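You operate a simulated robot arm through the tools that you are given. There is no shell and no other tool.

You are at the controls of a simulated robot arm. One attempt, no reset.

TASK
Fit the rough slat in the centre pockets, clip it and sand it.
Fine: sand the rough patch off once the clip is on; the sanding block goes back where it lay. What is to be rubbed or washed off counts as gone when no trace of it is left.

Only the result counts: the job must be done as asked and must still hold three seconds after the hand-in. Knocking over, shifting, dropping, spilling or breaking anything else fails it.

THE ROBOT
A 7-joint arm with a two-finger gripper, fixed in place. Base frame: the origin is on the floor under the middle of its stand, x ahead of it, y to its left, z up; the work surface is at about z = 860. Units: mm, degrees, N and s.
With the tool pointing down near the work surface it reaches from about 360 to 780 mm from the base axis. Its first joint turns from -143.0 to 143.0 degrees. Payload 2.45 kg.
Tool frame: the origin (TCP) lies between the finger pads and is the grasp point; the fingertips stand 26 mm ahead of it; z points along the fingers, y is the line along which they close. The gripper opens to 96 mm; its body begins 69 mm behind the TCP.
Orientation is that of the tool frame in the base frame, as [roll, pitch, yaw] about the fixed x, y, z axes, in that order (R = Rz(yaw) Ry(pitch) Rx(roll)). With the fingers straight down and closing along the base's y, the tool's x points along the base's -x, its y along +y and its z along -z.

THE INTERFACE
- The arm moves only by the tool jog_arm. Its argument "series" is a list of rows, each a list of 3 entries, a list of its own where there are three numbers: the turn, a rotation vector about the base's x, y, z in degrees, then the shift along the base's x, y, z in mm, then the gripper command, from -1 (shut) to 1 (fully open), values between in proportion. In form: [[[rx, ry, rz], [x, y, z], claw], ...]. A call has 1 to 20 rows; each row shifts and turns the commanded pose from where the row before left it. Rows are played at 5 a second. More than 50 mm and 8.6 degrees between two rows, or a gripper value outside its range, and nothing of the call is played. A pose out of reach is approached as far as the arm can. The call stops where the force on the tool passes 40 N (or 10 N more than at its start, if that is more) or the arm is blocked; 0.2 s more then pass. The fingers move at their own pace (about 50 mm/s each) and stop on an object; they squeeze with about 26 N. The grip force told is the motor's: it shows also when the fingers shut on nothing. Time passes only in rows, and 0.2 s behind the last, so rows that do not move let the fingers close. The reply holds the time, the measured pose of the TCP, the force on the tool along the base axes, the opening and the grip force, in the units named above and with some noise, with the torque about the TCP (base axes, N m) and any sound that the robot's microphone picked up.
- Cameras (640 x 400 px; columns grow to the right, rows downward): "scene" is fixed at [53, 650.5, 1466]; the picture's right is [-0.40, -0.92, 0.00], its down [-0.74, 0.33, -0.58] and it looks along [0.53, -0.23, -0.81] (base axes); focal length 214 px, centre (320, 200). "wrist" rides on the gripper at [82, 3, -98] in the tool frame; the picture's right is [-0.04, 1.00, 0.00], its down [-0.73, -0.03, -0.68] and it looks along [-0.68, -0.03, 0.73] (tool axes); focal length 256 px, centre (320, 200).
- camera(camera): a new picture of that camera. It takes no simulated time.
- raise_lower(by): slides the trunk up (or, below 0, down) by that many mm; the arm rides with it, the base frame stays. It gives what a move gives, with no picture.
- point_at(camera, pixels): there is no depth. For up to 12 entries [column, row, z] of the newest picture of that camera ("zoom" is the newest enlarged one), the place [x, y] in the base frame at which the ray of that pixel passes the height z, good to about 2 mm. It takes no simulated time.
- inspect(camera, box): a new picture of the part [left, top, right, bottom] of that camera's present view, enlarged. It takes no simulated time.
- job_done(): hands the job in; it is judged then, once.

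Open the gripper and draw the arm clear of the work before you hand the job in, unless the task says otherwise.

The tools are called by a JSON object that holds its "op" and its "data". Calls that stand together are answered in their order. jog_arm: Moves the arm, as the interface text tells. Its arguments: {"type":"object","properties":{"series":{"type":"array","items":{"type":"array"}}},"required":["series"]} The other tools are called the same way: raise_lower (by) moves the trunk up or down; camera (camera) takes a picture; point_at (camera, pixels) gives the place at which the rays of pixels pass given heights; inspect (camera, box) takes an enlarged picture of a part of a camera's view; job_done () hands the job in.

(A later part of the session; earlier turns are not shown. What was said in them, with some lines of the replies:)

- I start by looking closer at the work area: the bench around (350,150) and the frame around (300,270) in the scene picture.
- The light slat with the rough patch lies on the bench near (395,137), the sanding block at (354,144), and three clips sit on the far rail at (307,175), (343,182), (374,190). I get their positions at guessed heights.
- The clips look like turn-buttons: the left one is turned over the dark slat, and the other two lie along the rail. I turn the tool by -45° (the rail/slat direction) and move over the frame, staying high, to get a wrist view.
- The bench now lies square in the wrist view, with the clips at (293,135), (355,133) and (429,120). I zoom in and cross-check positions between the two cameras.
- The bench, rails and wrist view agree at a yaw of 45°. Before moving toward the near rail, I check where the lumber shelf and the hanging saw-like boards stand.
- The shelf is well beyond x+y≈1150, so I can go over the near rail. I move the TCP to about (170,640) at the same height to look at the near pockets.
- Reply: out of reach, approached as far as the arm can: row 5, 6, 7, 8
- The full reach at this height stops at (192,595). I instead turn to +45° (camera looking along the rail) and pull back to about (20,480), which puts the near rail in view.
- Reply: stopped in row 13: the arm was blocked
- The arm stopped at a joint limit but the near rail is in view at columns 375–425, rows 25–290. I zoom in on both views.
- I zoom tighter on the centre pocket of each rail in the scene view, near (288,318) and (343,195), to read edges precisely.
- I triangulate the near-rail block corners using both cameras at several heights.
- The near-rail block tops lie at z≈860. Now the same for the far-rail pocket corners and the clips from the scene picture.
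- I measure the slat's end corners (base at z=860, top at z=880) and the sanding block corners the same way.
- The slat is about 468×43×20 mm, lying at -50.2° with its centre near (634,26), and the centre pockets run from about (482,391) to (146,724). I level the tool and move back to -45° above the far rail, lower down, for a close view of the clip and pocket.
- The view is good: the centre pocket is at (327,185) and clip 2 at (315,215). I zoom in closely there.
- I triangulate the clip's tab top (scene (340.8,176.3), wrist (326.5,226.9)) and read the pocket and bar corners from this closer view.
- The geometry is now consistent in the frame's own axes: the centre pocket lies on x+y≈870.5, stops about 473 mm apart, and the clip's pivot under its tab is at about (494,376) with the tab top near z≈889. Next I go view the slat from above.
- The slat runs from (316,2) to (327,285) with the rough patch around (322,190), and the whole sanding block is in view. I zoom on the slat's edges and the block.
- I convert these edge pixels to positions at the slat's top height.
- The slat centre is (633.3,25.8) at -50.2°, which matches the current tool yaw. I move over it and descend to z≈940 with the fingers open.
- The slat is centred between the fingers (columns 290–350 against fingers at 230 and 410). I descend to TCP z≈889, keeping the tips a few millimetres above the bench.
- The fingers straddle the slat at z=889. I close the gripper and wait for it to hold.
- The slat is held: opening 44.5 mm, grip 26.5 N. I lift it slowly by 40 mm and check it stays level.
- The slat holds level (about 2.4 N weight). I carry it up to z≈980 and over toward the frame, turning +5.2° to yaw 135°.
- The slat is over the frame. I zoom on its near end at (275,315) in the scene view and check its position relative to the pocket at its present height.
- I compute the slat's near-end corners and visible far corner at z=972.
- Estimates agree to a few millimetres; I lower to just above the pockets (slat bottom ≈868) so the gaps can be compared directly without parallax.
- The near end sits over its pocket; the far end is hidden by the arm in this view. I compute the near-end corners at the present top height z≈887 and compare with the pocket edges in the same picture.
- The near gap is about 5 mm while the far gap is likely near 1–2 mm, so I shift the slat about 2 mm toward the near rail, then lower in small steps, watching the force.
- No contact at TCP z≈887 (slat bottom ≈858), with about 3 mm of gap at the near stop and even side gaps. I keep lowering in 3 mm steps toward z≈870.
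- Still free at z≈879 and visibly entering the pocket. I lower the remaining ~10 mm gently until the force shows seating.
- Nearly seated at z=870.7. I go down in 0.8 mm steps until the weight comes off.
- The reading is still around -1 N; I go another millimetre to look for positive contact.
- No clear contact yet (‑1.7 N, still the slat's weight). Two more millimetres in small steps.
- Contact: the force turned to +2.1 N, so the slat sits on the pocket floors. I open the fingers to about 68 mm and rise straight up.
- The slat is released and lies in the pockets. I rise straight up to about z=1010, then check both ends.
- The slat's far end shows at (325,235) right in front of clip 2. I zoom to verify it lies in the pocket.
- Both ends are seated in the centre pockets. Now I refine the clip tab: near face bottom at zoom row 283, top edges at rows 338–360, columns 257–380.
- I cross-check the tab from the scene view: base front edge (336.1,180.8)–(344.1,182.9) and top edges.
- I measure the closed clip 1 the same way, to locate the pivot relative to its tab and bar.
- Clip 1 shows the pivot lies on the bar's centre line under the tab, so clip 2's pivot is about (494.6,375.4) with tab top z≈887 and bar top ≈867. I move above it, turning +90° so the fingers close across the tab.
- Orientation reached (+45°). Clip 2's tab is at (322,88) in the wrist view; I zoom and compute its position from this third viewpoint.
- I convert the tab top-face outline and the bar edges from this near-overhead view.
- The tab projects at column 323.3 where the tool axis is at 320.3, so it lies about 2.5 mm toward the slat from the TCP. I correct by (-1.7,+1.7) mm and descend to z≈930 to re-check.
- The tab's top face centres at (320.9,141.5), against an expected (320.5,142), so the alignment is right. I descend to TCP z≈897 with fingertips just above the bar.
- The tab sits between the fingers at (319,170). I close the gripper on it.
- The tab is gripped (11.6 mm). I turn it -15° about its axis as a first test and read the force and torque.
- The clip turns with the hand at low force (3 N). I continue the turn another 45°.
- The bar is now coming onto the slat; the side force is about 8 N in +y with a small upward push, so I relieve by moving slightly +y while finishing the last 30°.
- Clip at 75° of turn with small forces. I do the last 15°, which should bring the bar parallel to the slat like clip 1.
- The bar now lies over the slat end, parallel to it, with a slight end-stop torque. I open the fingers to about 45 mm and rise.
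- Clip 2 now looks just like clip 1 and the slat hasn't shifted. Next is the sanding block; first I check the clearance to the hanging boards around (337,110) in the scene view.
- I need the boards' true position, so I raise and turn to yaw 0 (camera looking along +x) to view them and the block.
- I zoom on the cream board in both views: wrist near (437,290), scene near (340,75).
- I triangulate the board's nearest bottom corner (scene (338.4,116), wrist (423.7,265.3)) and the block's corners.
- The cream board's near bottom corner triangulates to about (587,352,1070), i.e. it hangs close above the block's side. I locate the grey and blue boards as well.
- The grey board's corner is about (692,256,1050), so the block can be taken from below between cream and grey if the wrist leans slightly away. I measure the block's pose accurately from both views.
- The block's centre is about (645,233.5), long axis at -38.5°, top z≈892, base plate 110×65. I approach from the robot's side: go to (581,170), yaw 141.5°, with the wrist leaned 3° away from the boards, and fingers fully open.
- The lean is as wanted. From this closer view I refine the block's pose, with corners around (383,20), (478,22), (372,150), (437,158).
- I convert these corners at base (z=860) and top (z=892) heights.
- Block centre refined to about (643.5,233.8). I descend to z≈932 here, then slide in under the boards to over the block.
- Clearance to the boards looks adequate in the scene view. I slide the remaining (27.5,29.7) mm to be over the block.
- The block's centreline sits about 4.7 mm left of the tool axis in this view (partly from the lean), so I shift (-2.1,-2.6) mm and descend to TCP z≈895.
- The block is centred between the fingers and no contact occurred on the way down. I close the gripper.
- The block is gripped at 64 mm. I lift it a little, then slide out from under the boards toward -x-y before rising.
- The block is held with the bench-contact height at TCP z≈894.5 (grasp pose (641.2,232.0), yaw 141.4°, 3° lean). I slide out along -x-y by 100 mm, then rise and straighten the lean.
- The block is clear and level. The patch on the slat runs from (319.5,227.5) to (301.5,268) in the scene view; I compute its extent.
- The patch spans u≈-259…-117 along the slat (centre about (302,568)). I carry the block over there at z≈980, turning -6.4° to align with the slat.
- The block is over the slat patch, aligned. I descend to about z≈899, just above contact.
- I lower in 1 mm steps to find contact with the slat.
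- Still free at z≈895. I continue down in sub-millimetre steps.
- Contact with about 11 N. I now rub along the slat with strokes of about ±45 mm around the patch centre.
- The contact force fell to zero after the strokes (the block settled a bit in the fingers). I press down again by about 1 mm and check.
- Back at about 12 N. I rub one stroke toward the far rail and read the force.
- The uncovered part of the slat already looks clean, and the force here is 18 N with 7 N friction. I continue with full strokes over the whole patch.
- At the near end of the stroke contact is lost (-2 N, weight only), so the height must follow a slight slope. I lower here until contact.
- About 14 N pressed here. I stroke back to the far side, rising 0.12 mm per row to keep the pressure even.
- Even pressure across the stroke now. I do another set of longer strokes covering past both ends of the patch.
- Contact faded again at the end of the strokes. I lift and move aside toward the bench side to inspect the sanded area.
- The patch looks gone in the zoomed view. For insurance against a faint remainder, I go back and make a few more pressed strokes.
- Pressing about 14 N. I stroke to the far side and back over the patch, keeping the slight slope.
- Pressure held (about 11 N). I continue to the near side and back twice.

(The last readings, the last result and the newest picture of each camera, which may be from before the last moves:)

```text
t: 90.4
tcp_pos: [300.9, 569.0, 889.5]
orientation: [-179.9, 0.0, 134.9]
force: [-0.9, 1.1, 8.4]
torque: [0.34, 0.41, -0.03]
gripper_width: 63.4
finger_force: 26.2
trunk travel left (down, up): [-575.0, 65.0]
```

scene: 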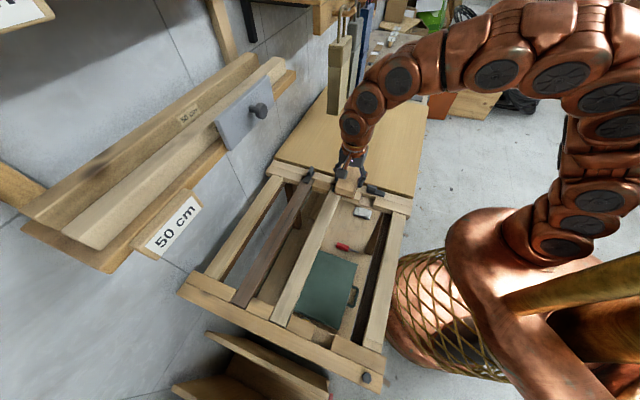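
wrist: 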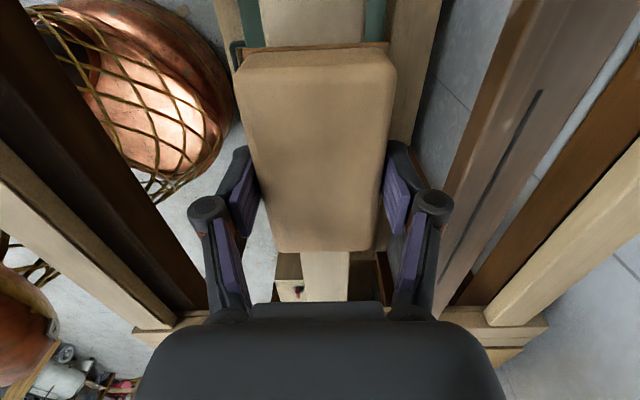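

{"op": "jog_arm", "data": {"series": [[[0, 0, 0], [9, -9, 0], -1], [[0, 0, 0], [9, -9, 0.05], -1], [[0, 0, 0], [9, -9, 0.05], -1], [[0, 0, 0], [9, -9, 0.05], -1], [[0, 0, 0], [9, -9, 0.05], -1], [[0, 0, 0], [-9, 9, -0.1], -1], [[0, 0, 0], [-9, 9, -0.1], -1], [[0, 0, 0], [-9, 9, -0.1], -1], [[0, 0, 0], [-9, 9, -0.1], -1], [[0, 0, 0], [-9, 9, -0.1], -1], [[0, 0, 0], [-9, 9, -0.1], -1], [[0, 0, 0], [-9, 9, -0.1], -1], [[0, 0, 0], [-9, 9, -0.1], -1], [[0, 0, 0], [-9, 9, -0.1], -1]]}}

{"op": "camera", "data": {"camera": "wrist"}}

```text
t: 93.4
tcp_pos: [265.6, 606.1, 890.0]
orientation: [-180.0, -0.1, 135.0]
force: [1.6, 0.8, 7.0]
torque: [-0.37, -0.25, 0.08]
gripper_width: 63.5
finger_force: 25.8
trunk travel left (down, up): [-575.0, 65.0]
```

```text
taken
```

wrist: 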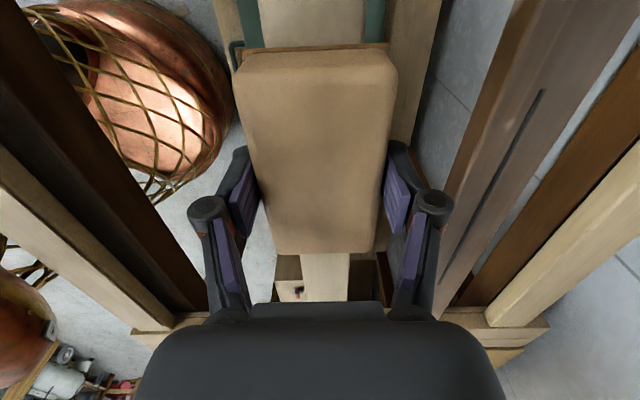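

Sanding strokes kept contact throughout. I lift and carry the block back toward the bench, rotating +6.4° to its original yaw.

{"op": "jog_arm", "data": {"series": [[[0, 0, 0], [0, 0, 20], -1], [[0, 0, 0], [0, 0, 30], -1], [[0, 0, 0], [0, 0, 30], -1], [[0, 0, 0], [10, -16, 14], -1], [[0, 0, 0.5], [18, -29, 0], -1], [[0, 0, 0.5], [19, -30, 0], -1], [[0, 0, 0.5], [19, -30, 0], -1], [[0, 0, 0.5], [19, -30, 0], -1], [[0, 0, 0.5], [19, -30, 0], -1], [[0, 0, 0.5], [19, -30, 0], -1], [[0, 0, 0.5], [19, -30, 0], -1], [[0, 0, 0.5], [19, -30, 0], -1], [[0, 0, 0.5], [19, -30, 0], -1], [[0, 0, 0.5], [19, -30, 0], -1], [[0, 0, 0.5], [19, -30, 0], -1], [[0, 0, 0.5], [19, -30, 0], -1], [[0, 0, 0.4], [19, -30, 0], -1], [[0, 0, 0], [19, -30, 0], -1], [[0, 0, 0], [19, -30, 0], -1], [[0, 0, 0], [8, -12, 0], -1]]}}

{"op": "camera", "data": {"camera": "scene"}}

{"op": "inspect", "data": {"camera": "scene", "box": [285, 200, 345, 290]}}

{"op": "camera", "data": {"camera": "wrist"}}

```text
t: 97.6
tcp_pos: [568.5, 126.9, 982.3]
orientation: [-179.8, 0.1, 141.5]
force: [-0.8, 0.7, -0.6]
torque: [-0.04, -0.02, -0.01]
gripper_width: 63.6
finger_force: 26.0
trunk travel left (down, up): [-575.0, 65.0]
```

```text
taken
```

scene: 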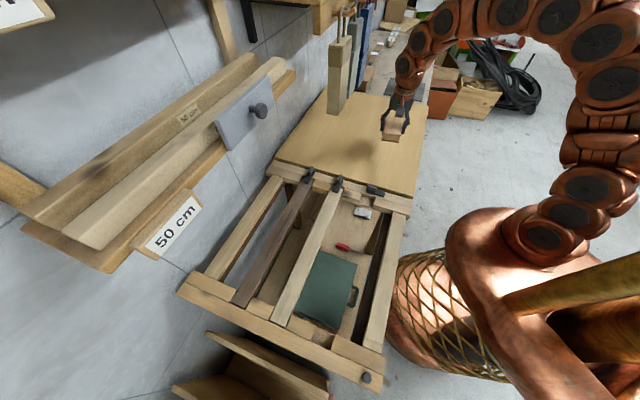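

```text
4.44 times, centred on (315, 245) of scene
```

zoom: 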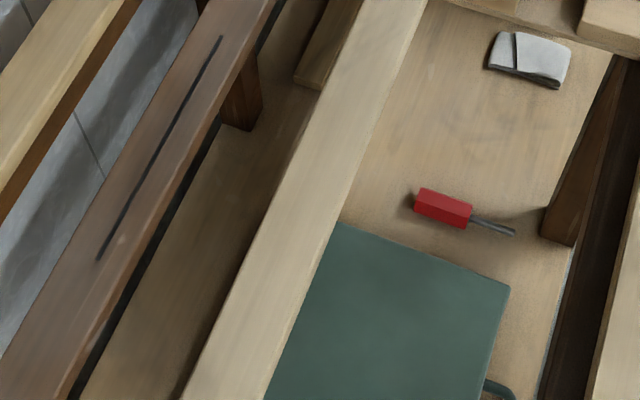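

```text
taken
```

wrist: 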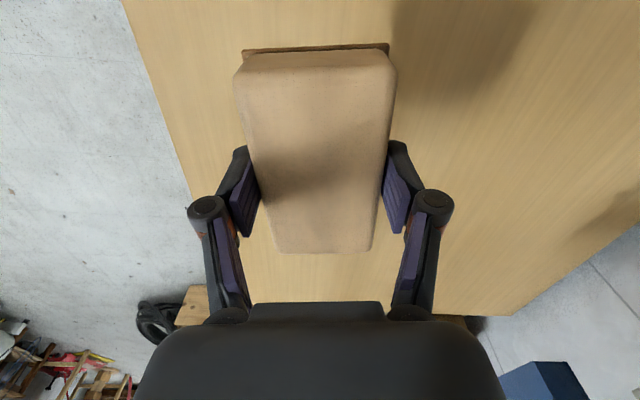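

The slat looks uniformly clean. I take two tight zooms for a final residue check before putting the block away.

{"op": "inspect", "data": {"camera": "scene", "box": [300, 218, 330, 240]}}

{"op": "inspect", "data": {"camera": "scene", "box": [292, 238, 322, 260]}}

{"op": "inspect", "data": {"camera": "scene", "box": [284, 256, 314, 278]}}

```text
16.00 times, centred on (315, 229) of scene
```

zoom: 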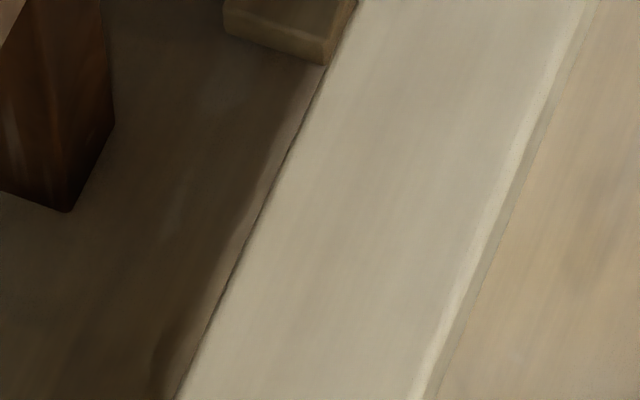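

```text
16.00 times, centred on (307, 249) of scene
```

zoom: 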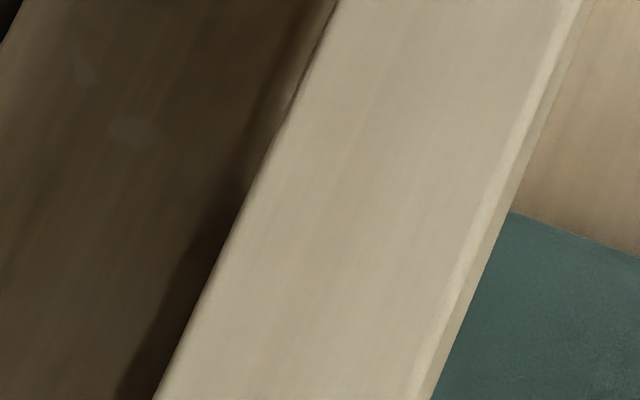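

```text
16.00 times, centred on (299, 267) of scene
```

zoom: 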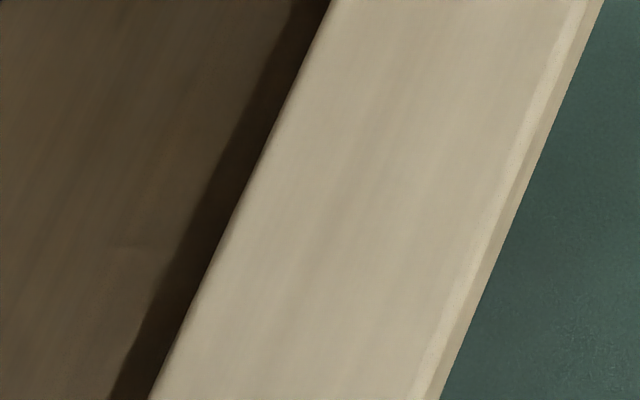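

No trace remains. Now I bring the block to the pre-slide point (570.5,161.4), lean the tool 3° as before, and come down to z≈908.

{"op": "jog_arm", "data": {"series": [[[0, 0, 0], [1, 17, 0], -1], [[0, 0, 0], [1, 17.5, -10], -1], [[2.35, -1.87, 0], [0, 0, -20], -1], [[0, 0, 0], [0, 0, -25], -1], [[0, 0, 0], [0, 0, -19], -1], [[0, 0, 0], [0, 0, 0], -1]]}}

{"op": "camera", "data": {"camera": "wrist"}}

{"op": "inspect", "data": {"camera": "scene", "box": [310, 60, 430, 170]}}

```text
t: 99.0
tcp_pos: [570.7, 163.2, 908.5]
orientation: [177.1, 0.1, 141.3]
force: [0.4, 0.0, -1.4]
torque: [-0.01, 0.0, 0.06]
gripper_width: 63.3
finger_force: 26.6
trunk travel left (down, up): [-575.0, 65.0]
```

```text
taken
```

wrist: 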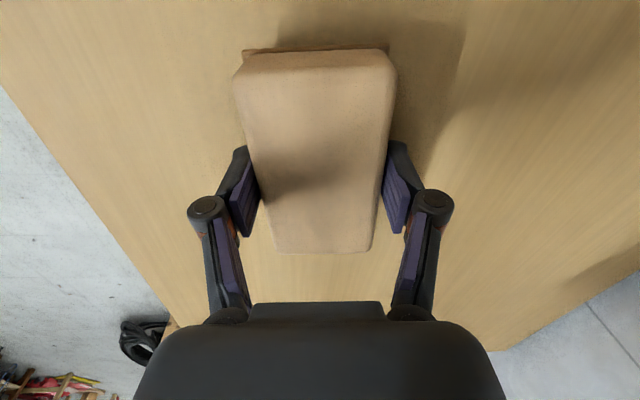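

```text
3.64 times, centred on (370, 115) of scene
```

zoom: 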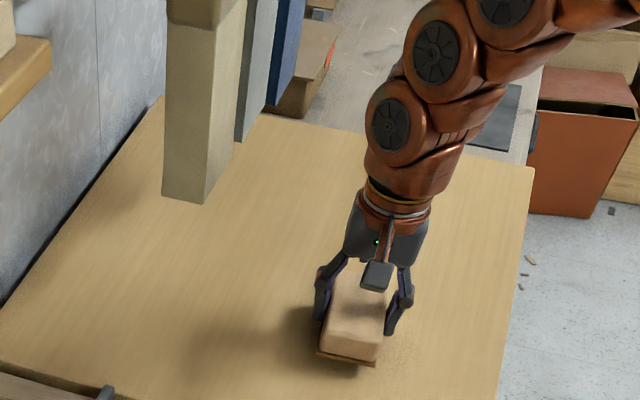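

I slide in by (70.6,70) mm at constant height to the original spot.

{"op": "jog_arm", "data": {"series": [[[0, 0, 0], [10, 10, 0], -1], [[0, 0, 0], [14, 14, 0], -1], [[0, 0, 0], [14, 14, 0], -1], [[0, 0, 0], [14, 14, 0], -1], [[0, 0, 0], [12, 12, 0], -1], [[0, 0, 0], [6.6, 5.6, 0], -1], [[0, 0, 0], [0, 0, 0], -1]]}}

{"op": "camera", "data": {"camera": "wrist"}}

{"op": "inspect", "data": {"camera": "scene", "box": [310, 60, 430, 170]}}

```text
t: 100.6
tcp_pos: [639.1, 232.2, 908.3]
orientation: [177.1, 0.1, 141.4]
force: [-0.8, 0.4, -1.7]
torque: [0.03, 0.0, 0.04]
gripper_width: 63.6
finger_force: 26.1
trunk travel left (down, up): [-575.0, 65.0]
```

```text
taken
```

wrist: 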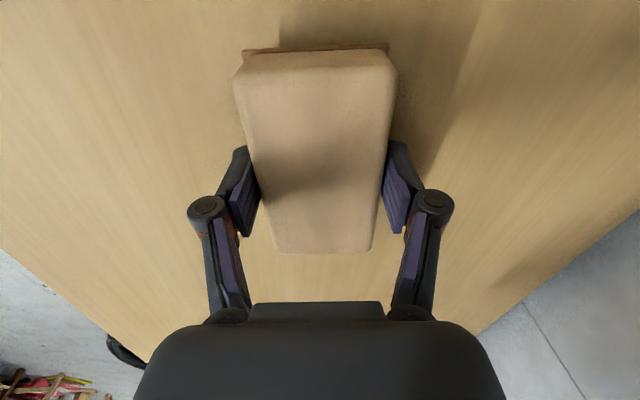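

```text
3.64 times, centred on (370, 115) of scene
```

zoom: 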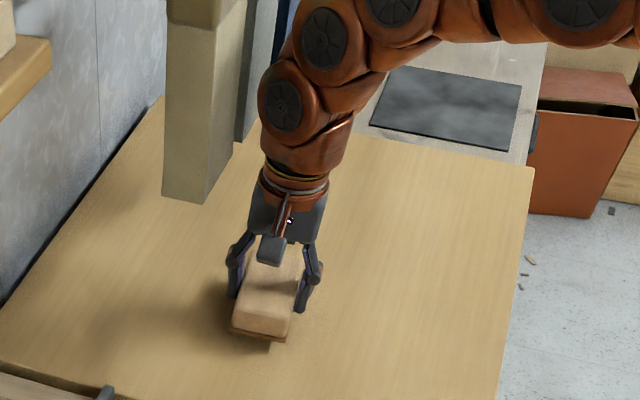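

The position matches the original pickup view. I lower gently to about z=895, then feel for the bench.

{"op": "jog_arm", "data": {"series": [[[0, 0, 0], [0.6, 0, -5], -1], [[0, 0, 0], [0, 0, -4], -1], [[0, 0, 0], [0, 0, -2.5], -1], [[0, 0, 0], [0, 0, -1.5], -1], [[0, 0, 0], [0, 0, 0], -1]]}}

```text
t: 101.8
tcp_pos: [641.3, 233.2, 896.1]
orientation: [177.0, 0.0, 141.4]
force: [0.1, 0.2, -0.8]
torque: [0.01, 0.0, -0.05]
gripper_width: 63.2
finger_force: 26.4
trunk travel left (down, up): [-575.0, 65.0]
```

{"op": "jog_arm", "data": {"series": [[[0, 0, 0], [0, 0, -0.8], -1], [[0, 0, 0], [0, 0, -0.8], -1], [[0, 0, 0], [0, 0, -0.7], -1], [[0, 0, 0], [0, 0, 0], -1]]}}

```text
t: 102.8
tcp_pos: [640.3, 232.7, 891.4]
orientation: [177.1, 0.1, 141.4]
force: [0.4, -1.1, -1.2]
torque: [0.0, 0.02, 0.03]
gripper_width: 63.5
finger_force: 26.3
trunk travel left (down, up): [-575.0, 65.0]
```

Still no contact. I go on in 0.7 mm steps.

{"op": "jog_arm", "data": {"series": [[[0, 0, 0], [0, 0, -0.7], -1], [[0, 0, 0], [0, 0, -0.7], -1], [[0, 0, 0], [0, 0, 0], -1]]}}

{"op": "inspect", "data": {"camera": "scene", "box": [325, 115, 385, 165]}}

```text
t: 103.6
tcp_pos: [640.2, 232.9, 892.9]
orientation: [177.0, 0.2, 141.4]
force: [1.3, -1.5, 10.7]
torque: [-0.28, 0.28, -0.01]
gripper_width: 63.4
finger_force: 26.2
trunk travel left (down, up): [-575.0, 65.0]
```

```text
8.00 times, centred on (355, 140) of scene
```

zoom: 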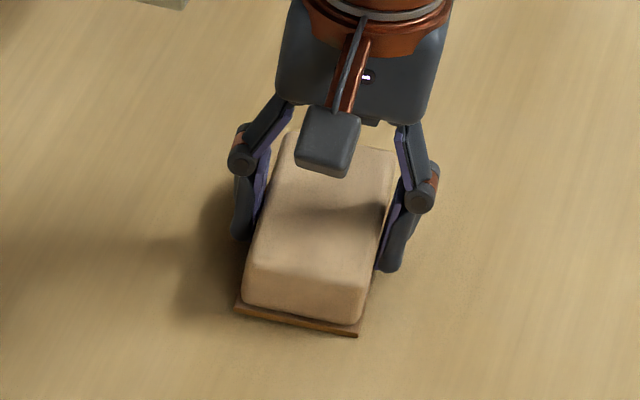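

The plate corners now read (344.4,153.5) and (359.6,156.9), against the original (344.1,153.4) and (359.8,156.4), so it is in place. I open the fingers.

{"op": "jog_arm", "data": {"series": [[[0, 0, 0], [0, 0, 0], 0.4], [[0, 0, 0], [0, 0, 0], 0.7], [[0, 0, 0], [0, 0, 0], 1], [[0, 0, 0], [0, 0, 0], 1], [[0, 0, 0], [0, 0, 0], 1]]}}

{"op": "camera", "data": {"camera": "wrist"}}

{"op": "inspect", "data": {"camera": "scene", "box": [325, 115, 385, 165]}}

```text
t: 104.8
tcp_pos: [640.8, 232.6, 891.8]
orientation: [177.1, 0.1, 141.4]
force: [0.1, -0.7, 0.6]
torque: [0.0, 0.01, -0.03]
gripper_width: 95.8
finger_force: 0.0
trunk travel left (down, up): [-575.0, 65.0]
```

```text
taken
```

wrist: 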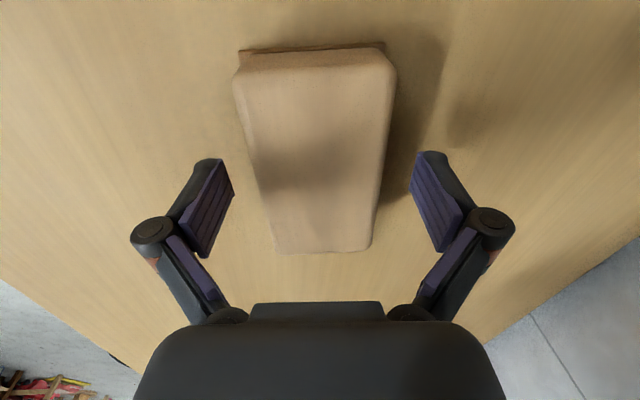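

```text
8.00 times, centred on (355, 140) of scene
```

zoom: 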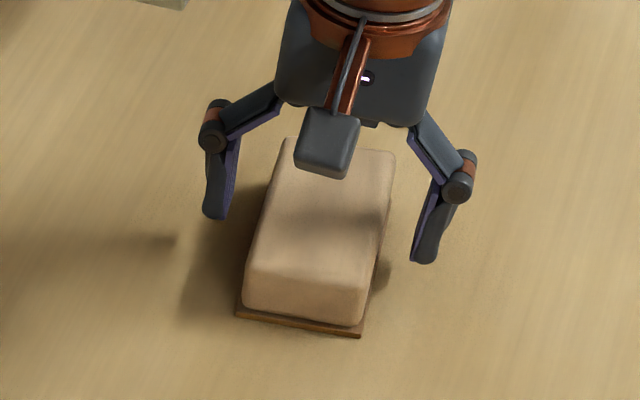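

The block sits flat where it lay. I rise 42 mm, slide back out from under the boards, then go up.

{"op": "jog_arm", "data": {"series": [[[0, 0, 0], [0, 0, 8], 1], [[0, 0, 0], [0, 0, 12], 1], [[0, 0, 0], [0, 0, 12], 1], [[0, 0, 0], [0, 0, 10], 1], [[0, 0, 0], [-10, -10, 0], 1], [[0, 0, 0], [-16, -16, 0], 1], [[0, 0, 0], [-18, -18, 0], 1], [[0, 0, 0], [-18, -18, 0], 1], [[0, 0, 0], [-18, -18, 10], 1], [[-2.35, 1.87, 0], [-10, -10, 30], 1], [[0, 0, 0], [-20, 0, 40], 1], [[0, 0, 0], [-20, 0, 40], 1], [[0, 0, 0], [0, 0, 0], 1]]}}

{"op": "camera", "data": {"camera": "scene"}}

{"op": "inspect", "data": {"camera": "scene", "box": [335, 125, 375, 160]}}

{"op": "camera", "data": {"camera": "wrist"}}

```text
t: 107.6
tcp_pos: [510.2, 141.9, 1054.2]
orientation: [-179.9, 0.0, 141.4]
force: [-0.7, -0.5, 0.0]
torque: [0.0, 0.01, 0.01]
gripper_width: 96.1
finger_force: 0.1
trunk travel left (down, up): [-575.0, 65.0]
```

```text
taken
```

scene: 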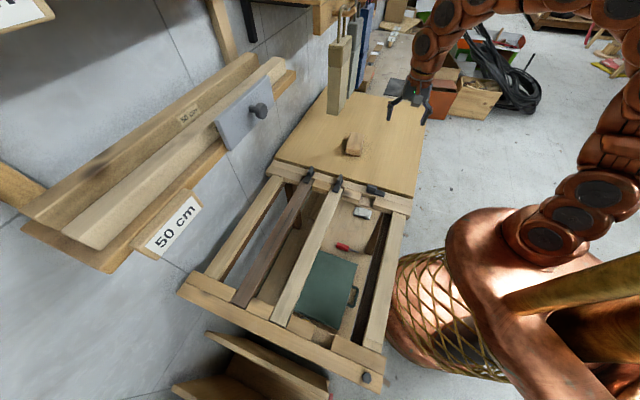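

```text
11.43 times, centred on (355, 142) of scene
```

zoom: 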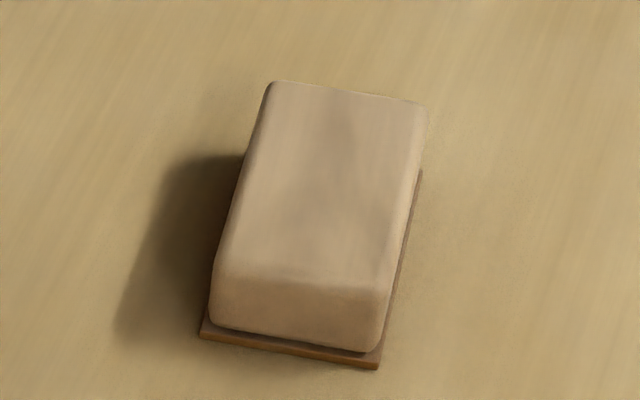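

```text
taken
```

wrist: 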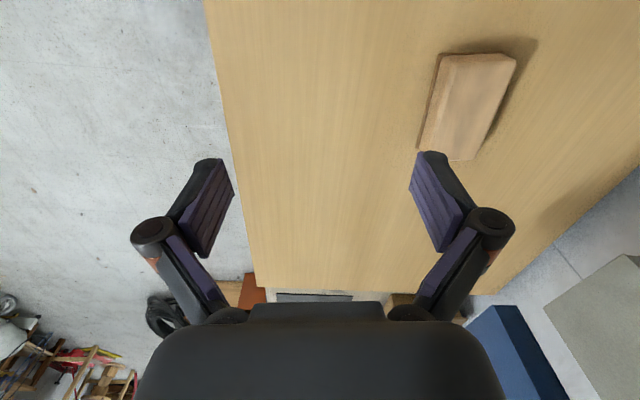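

The block is back within about 2 mm. I now take a closer wrist look at the slat and clip with the empty gripper before handing in.

{"op": "jog_arm", "data": {"series": [[[0, 0, 0], [-14, 20, 0], 0.4], [[0, 0, -0.5], [-14, 29, 0], 0.4], [[0, 0, -0.5], [-14, 29, 0], 0.4], [[0, 0, -0.5], [-14, 29, 0], 0.4], [[0, 0, -0.5], [-14, 29, 0], 0.4], [[0, 0, -0.5], [-14, 29, 0], 0.4], [[0, 0, -0.5], [-14, 29, 0], 0.4], [[0, 0, -0.5], [-14, 29, 0], 0.4], [[0, 0, -0.5], [-14, 29, 0], 0.4], [[0, 0, -0.5], [-14, 29, 0], 0.4], [[0, 0, -0.5], [-14, 29, 0], 0.4], [[0, 0, -0.5], [-14, 29, 0], 0.4], [[0, 0, -0.5], [-14, 29, -10], 0.4], [[0, 0, -0.4], [-14, 29, -15], 0.4], [[0, 0, 0], [-14, 29, -15], 0.4], [[0, 0, 0], [-6, 8, 0], 0.4], [[0, 0, 0], [0, 0, 0], 0.4]]}}

{"op": "camera", "data": {"camera": "wrist"}}

{"op": "inspect", "data": {"camera": "wrist", "box": [270, 0, 370, 120]}}

{"op": "inspect", "data": {"camera": "wrist", "box": [270, 120, 370, 270]}}

{"op": "inspect", "data": {"camera": "scene", "box": [262, 308, 298, 335]}}

```text
t: 111.2
tcp_pos: [295.1, 576.2, 1012.8]
orientation: [-179.9, 0.2, 135.0]
force: [0.9, -0.4, 0.4]
torque: [0.02, 0.01, -0.02]
gripper_width: 67.1
finger_force: 0.1
trunk travel left (down, up): [-575.0, 65.0]
```

```text
taken
```

wrist: 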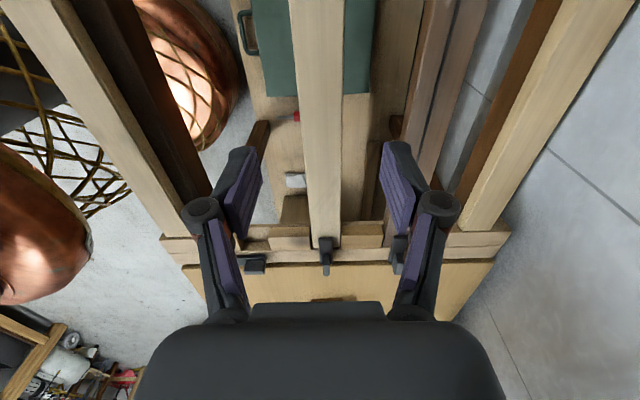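

```text
3.33 times, centred on (320, 60) of wrist
```

zoom: 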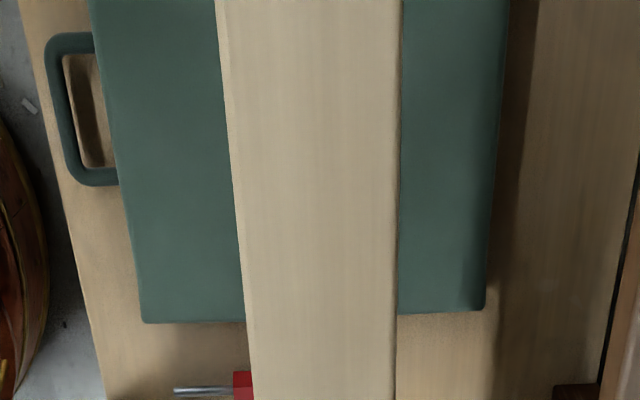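

```text
2.67 times, centred on (320, 195) of wrist
```

zoom: 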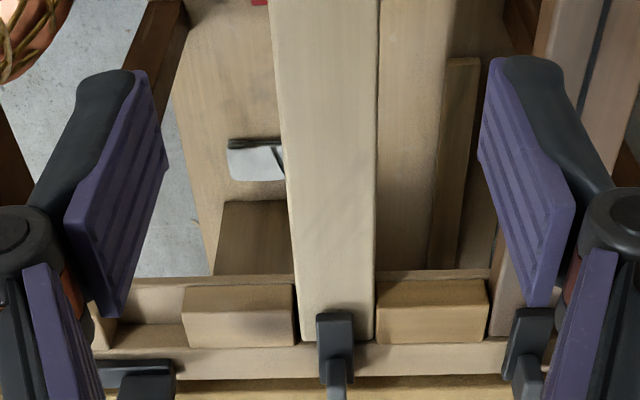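

```text
14.81 times, centred on (280, 322) of scene
```

zoom: 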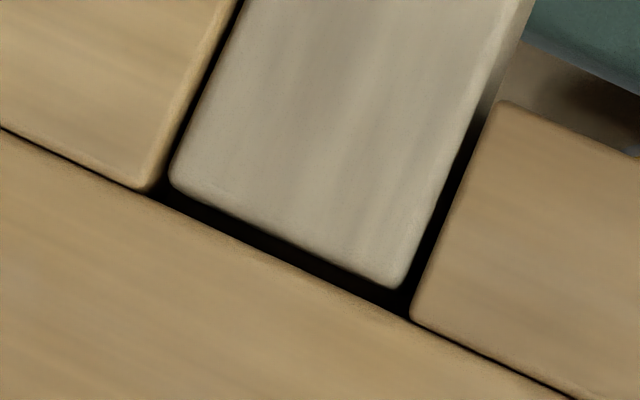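

The slat is clean along the whole patch zone, seated at both ends, and clip 2 lies over its far end. I open the gripper and withdraw the arm to a clear high pose.

{"op": "jog_arm", "data": {"series": [[[0, 0, 0], [5, -10, 20], 1], [[0, 0, 0], [8, -25, 25], 1], [[0, 0, 0], [10, -30, 25], 1], [[0, 0, 0], [12, -35, 20], 1], [[0, 0, 0], [14, -35, 20], 1], [[0, 0, 0], [14, -35, 15], 1], [[0, 0, 0], [14, -35, 10], 1], [[0, 0, 0], [14, -35, 0], 1], [[0, 0, 0], [14, -35, 0], 1], [[0, 0, 0], [10, -20, 0], 1], [[0, 0, 0], [0, 0, 0], 1]]}}

{"op": "camera", "data": {"camera": "scene"}}

{"op": "inspect", "data": {"camera": "scene", "box": [290, 120, 390, 220]}}

```text
t: 113.6
tcp_pos: [410.4, 280.3, 1149.6]
orientation: [-180.0, 0.1, 135.0]
force: [-0.2, 0.4, 0.1]
torque: [-0.02, -0.04, 0.02]
gripper_width: 96.0
finger_force: 0.0
trunk travel left (down, up): [-575.0, 65.0]
```

```text
taken
```

scene: 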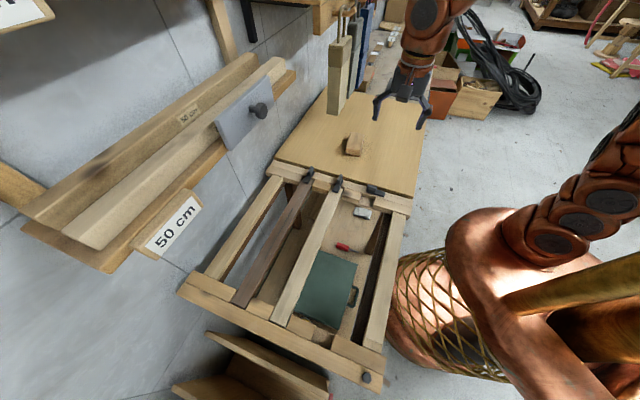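

```text
4.00 times, centred on (340, 170) of scene
```

zoom: 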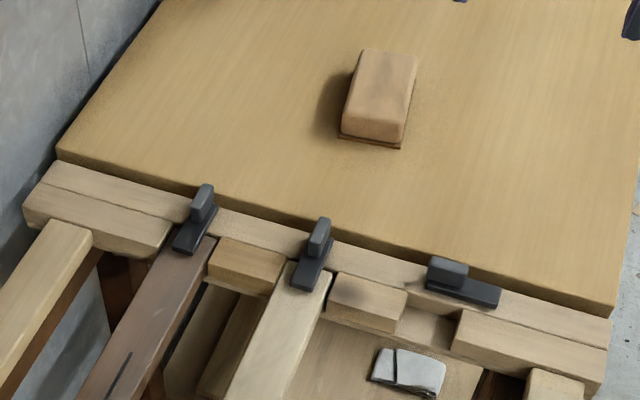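

The final view shows the slat in the centre pockets with its clip turned over it, the patch gone, the sanding block back in place, and the arm clear with the gripper open. I hand the job in.

{"op": "job_done", "data": {}}

```text
The job is handed in.
```

The job is done and handed in; I haven't seen the judge's result. In the last pictures:

- **Slat:** it is seated in the centre pockets at both ends.
- **Clip:** the centre clip is turned over the slat's far end, in line with it, the same way as the clip on the dark slat.
- **Sanding:** after the clip was on, I rubbed the patch with the sanding block until no trace was visible in close views from both cameras.
- **Sanding block:** it is back flat on the bench, within about 2 mm of where it lay. It tipped down a few millimetres at one edge when released, because the gripper had to lean slightly to clear the hanging boards.

I saw nothing else moved or knocked. The gripper is open and the arm is clear of the work.
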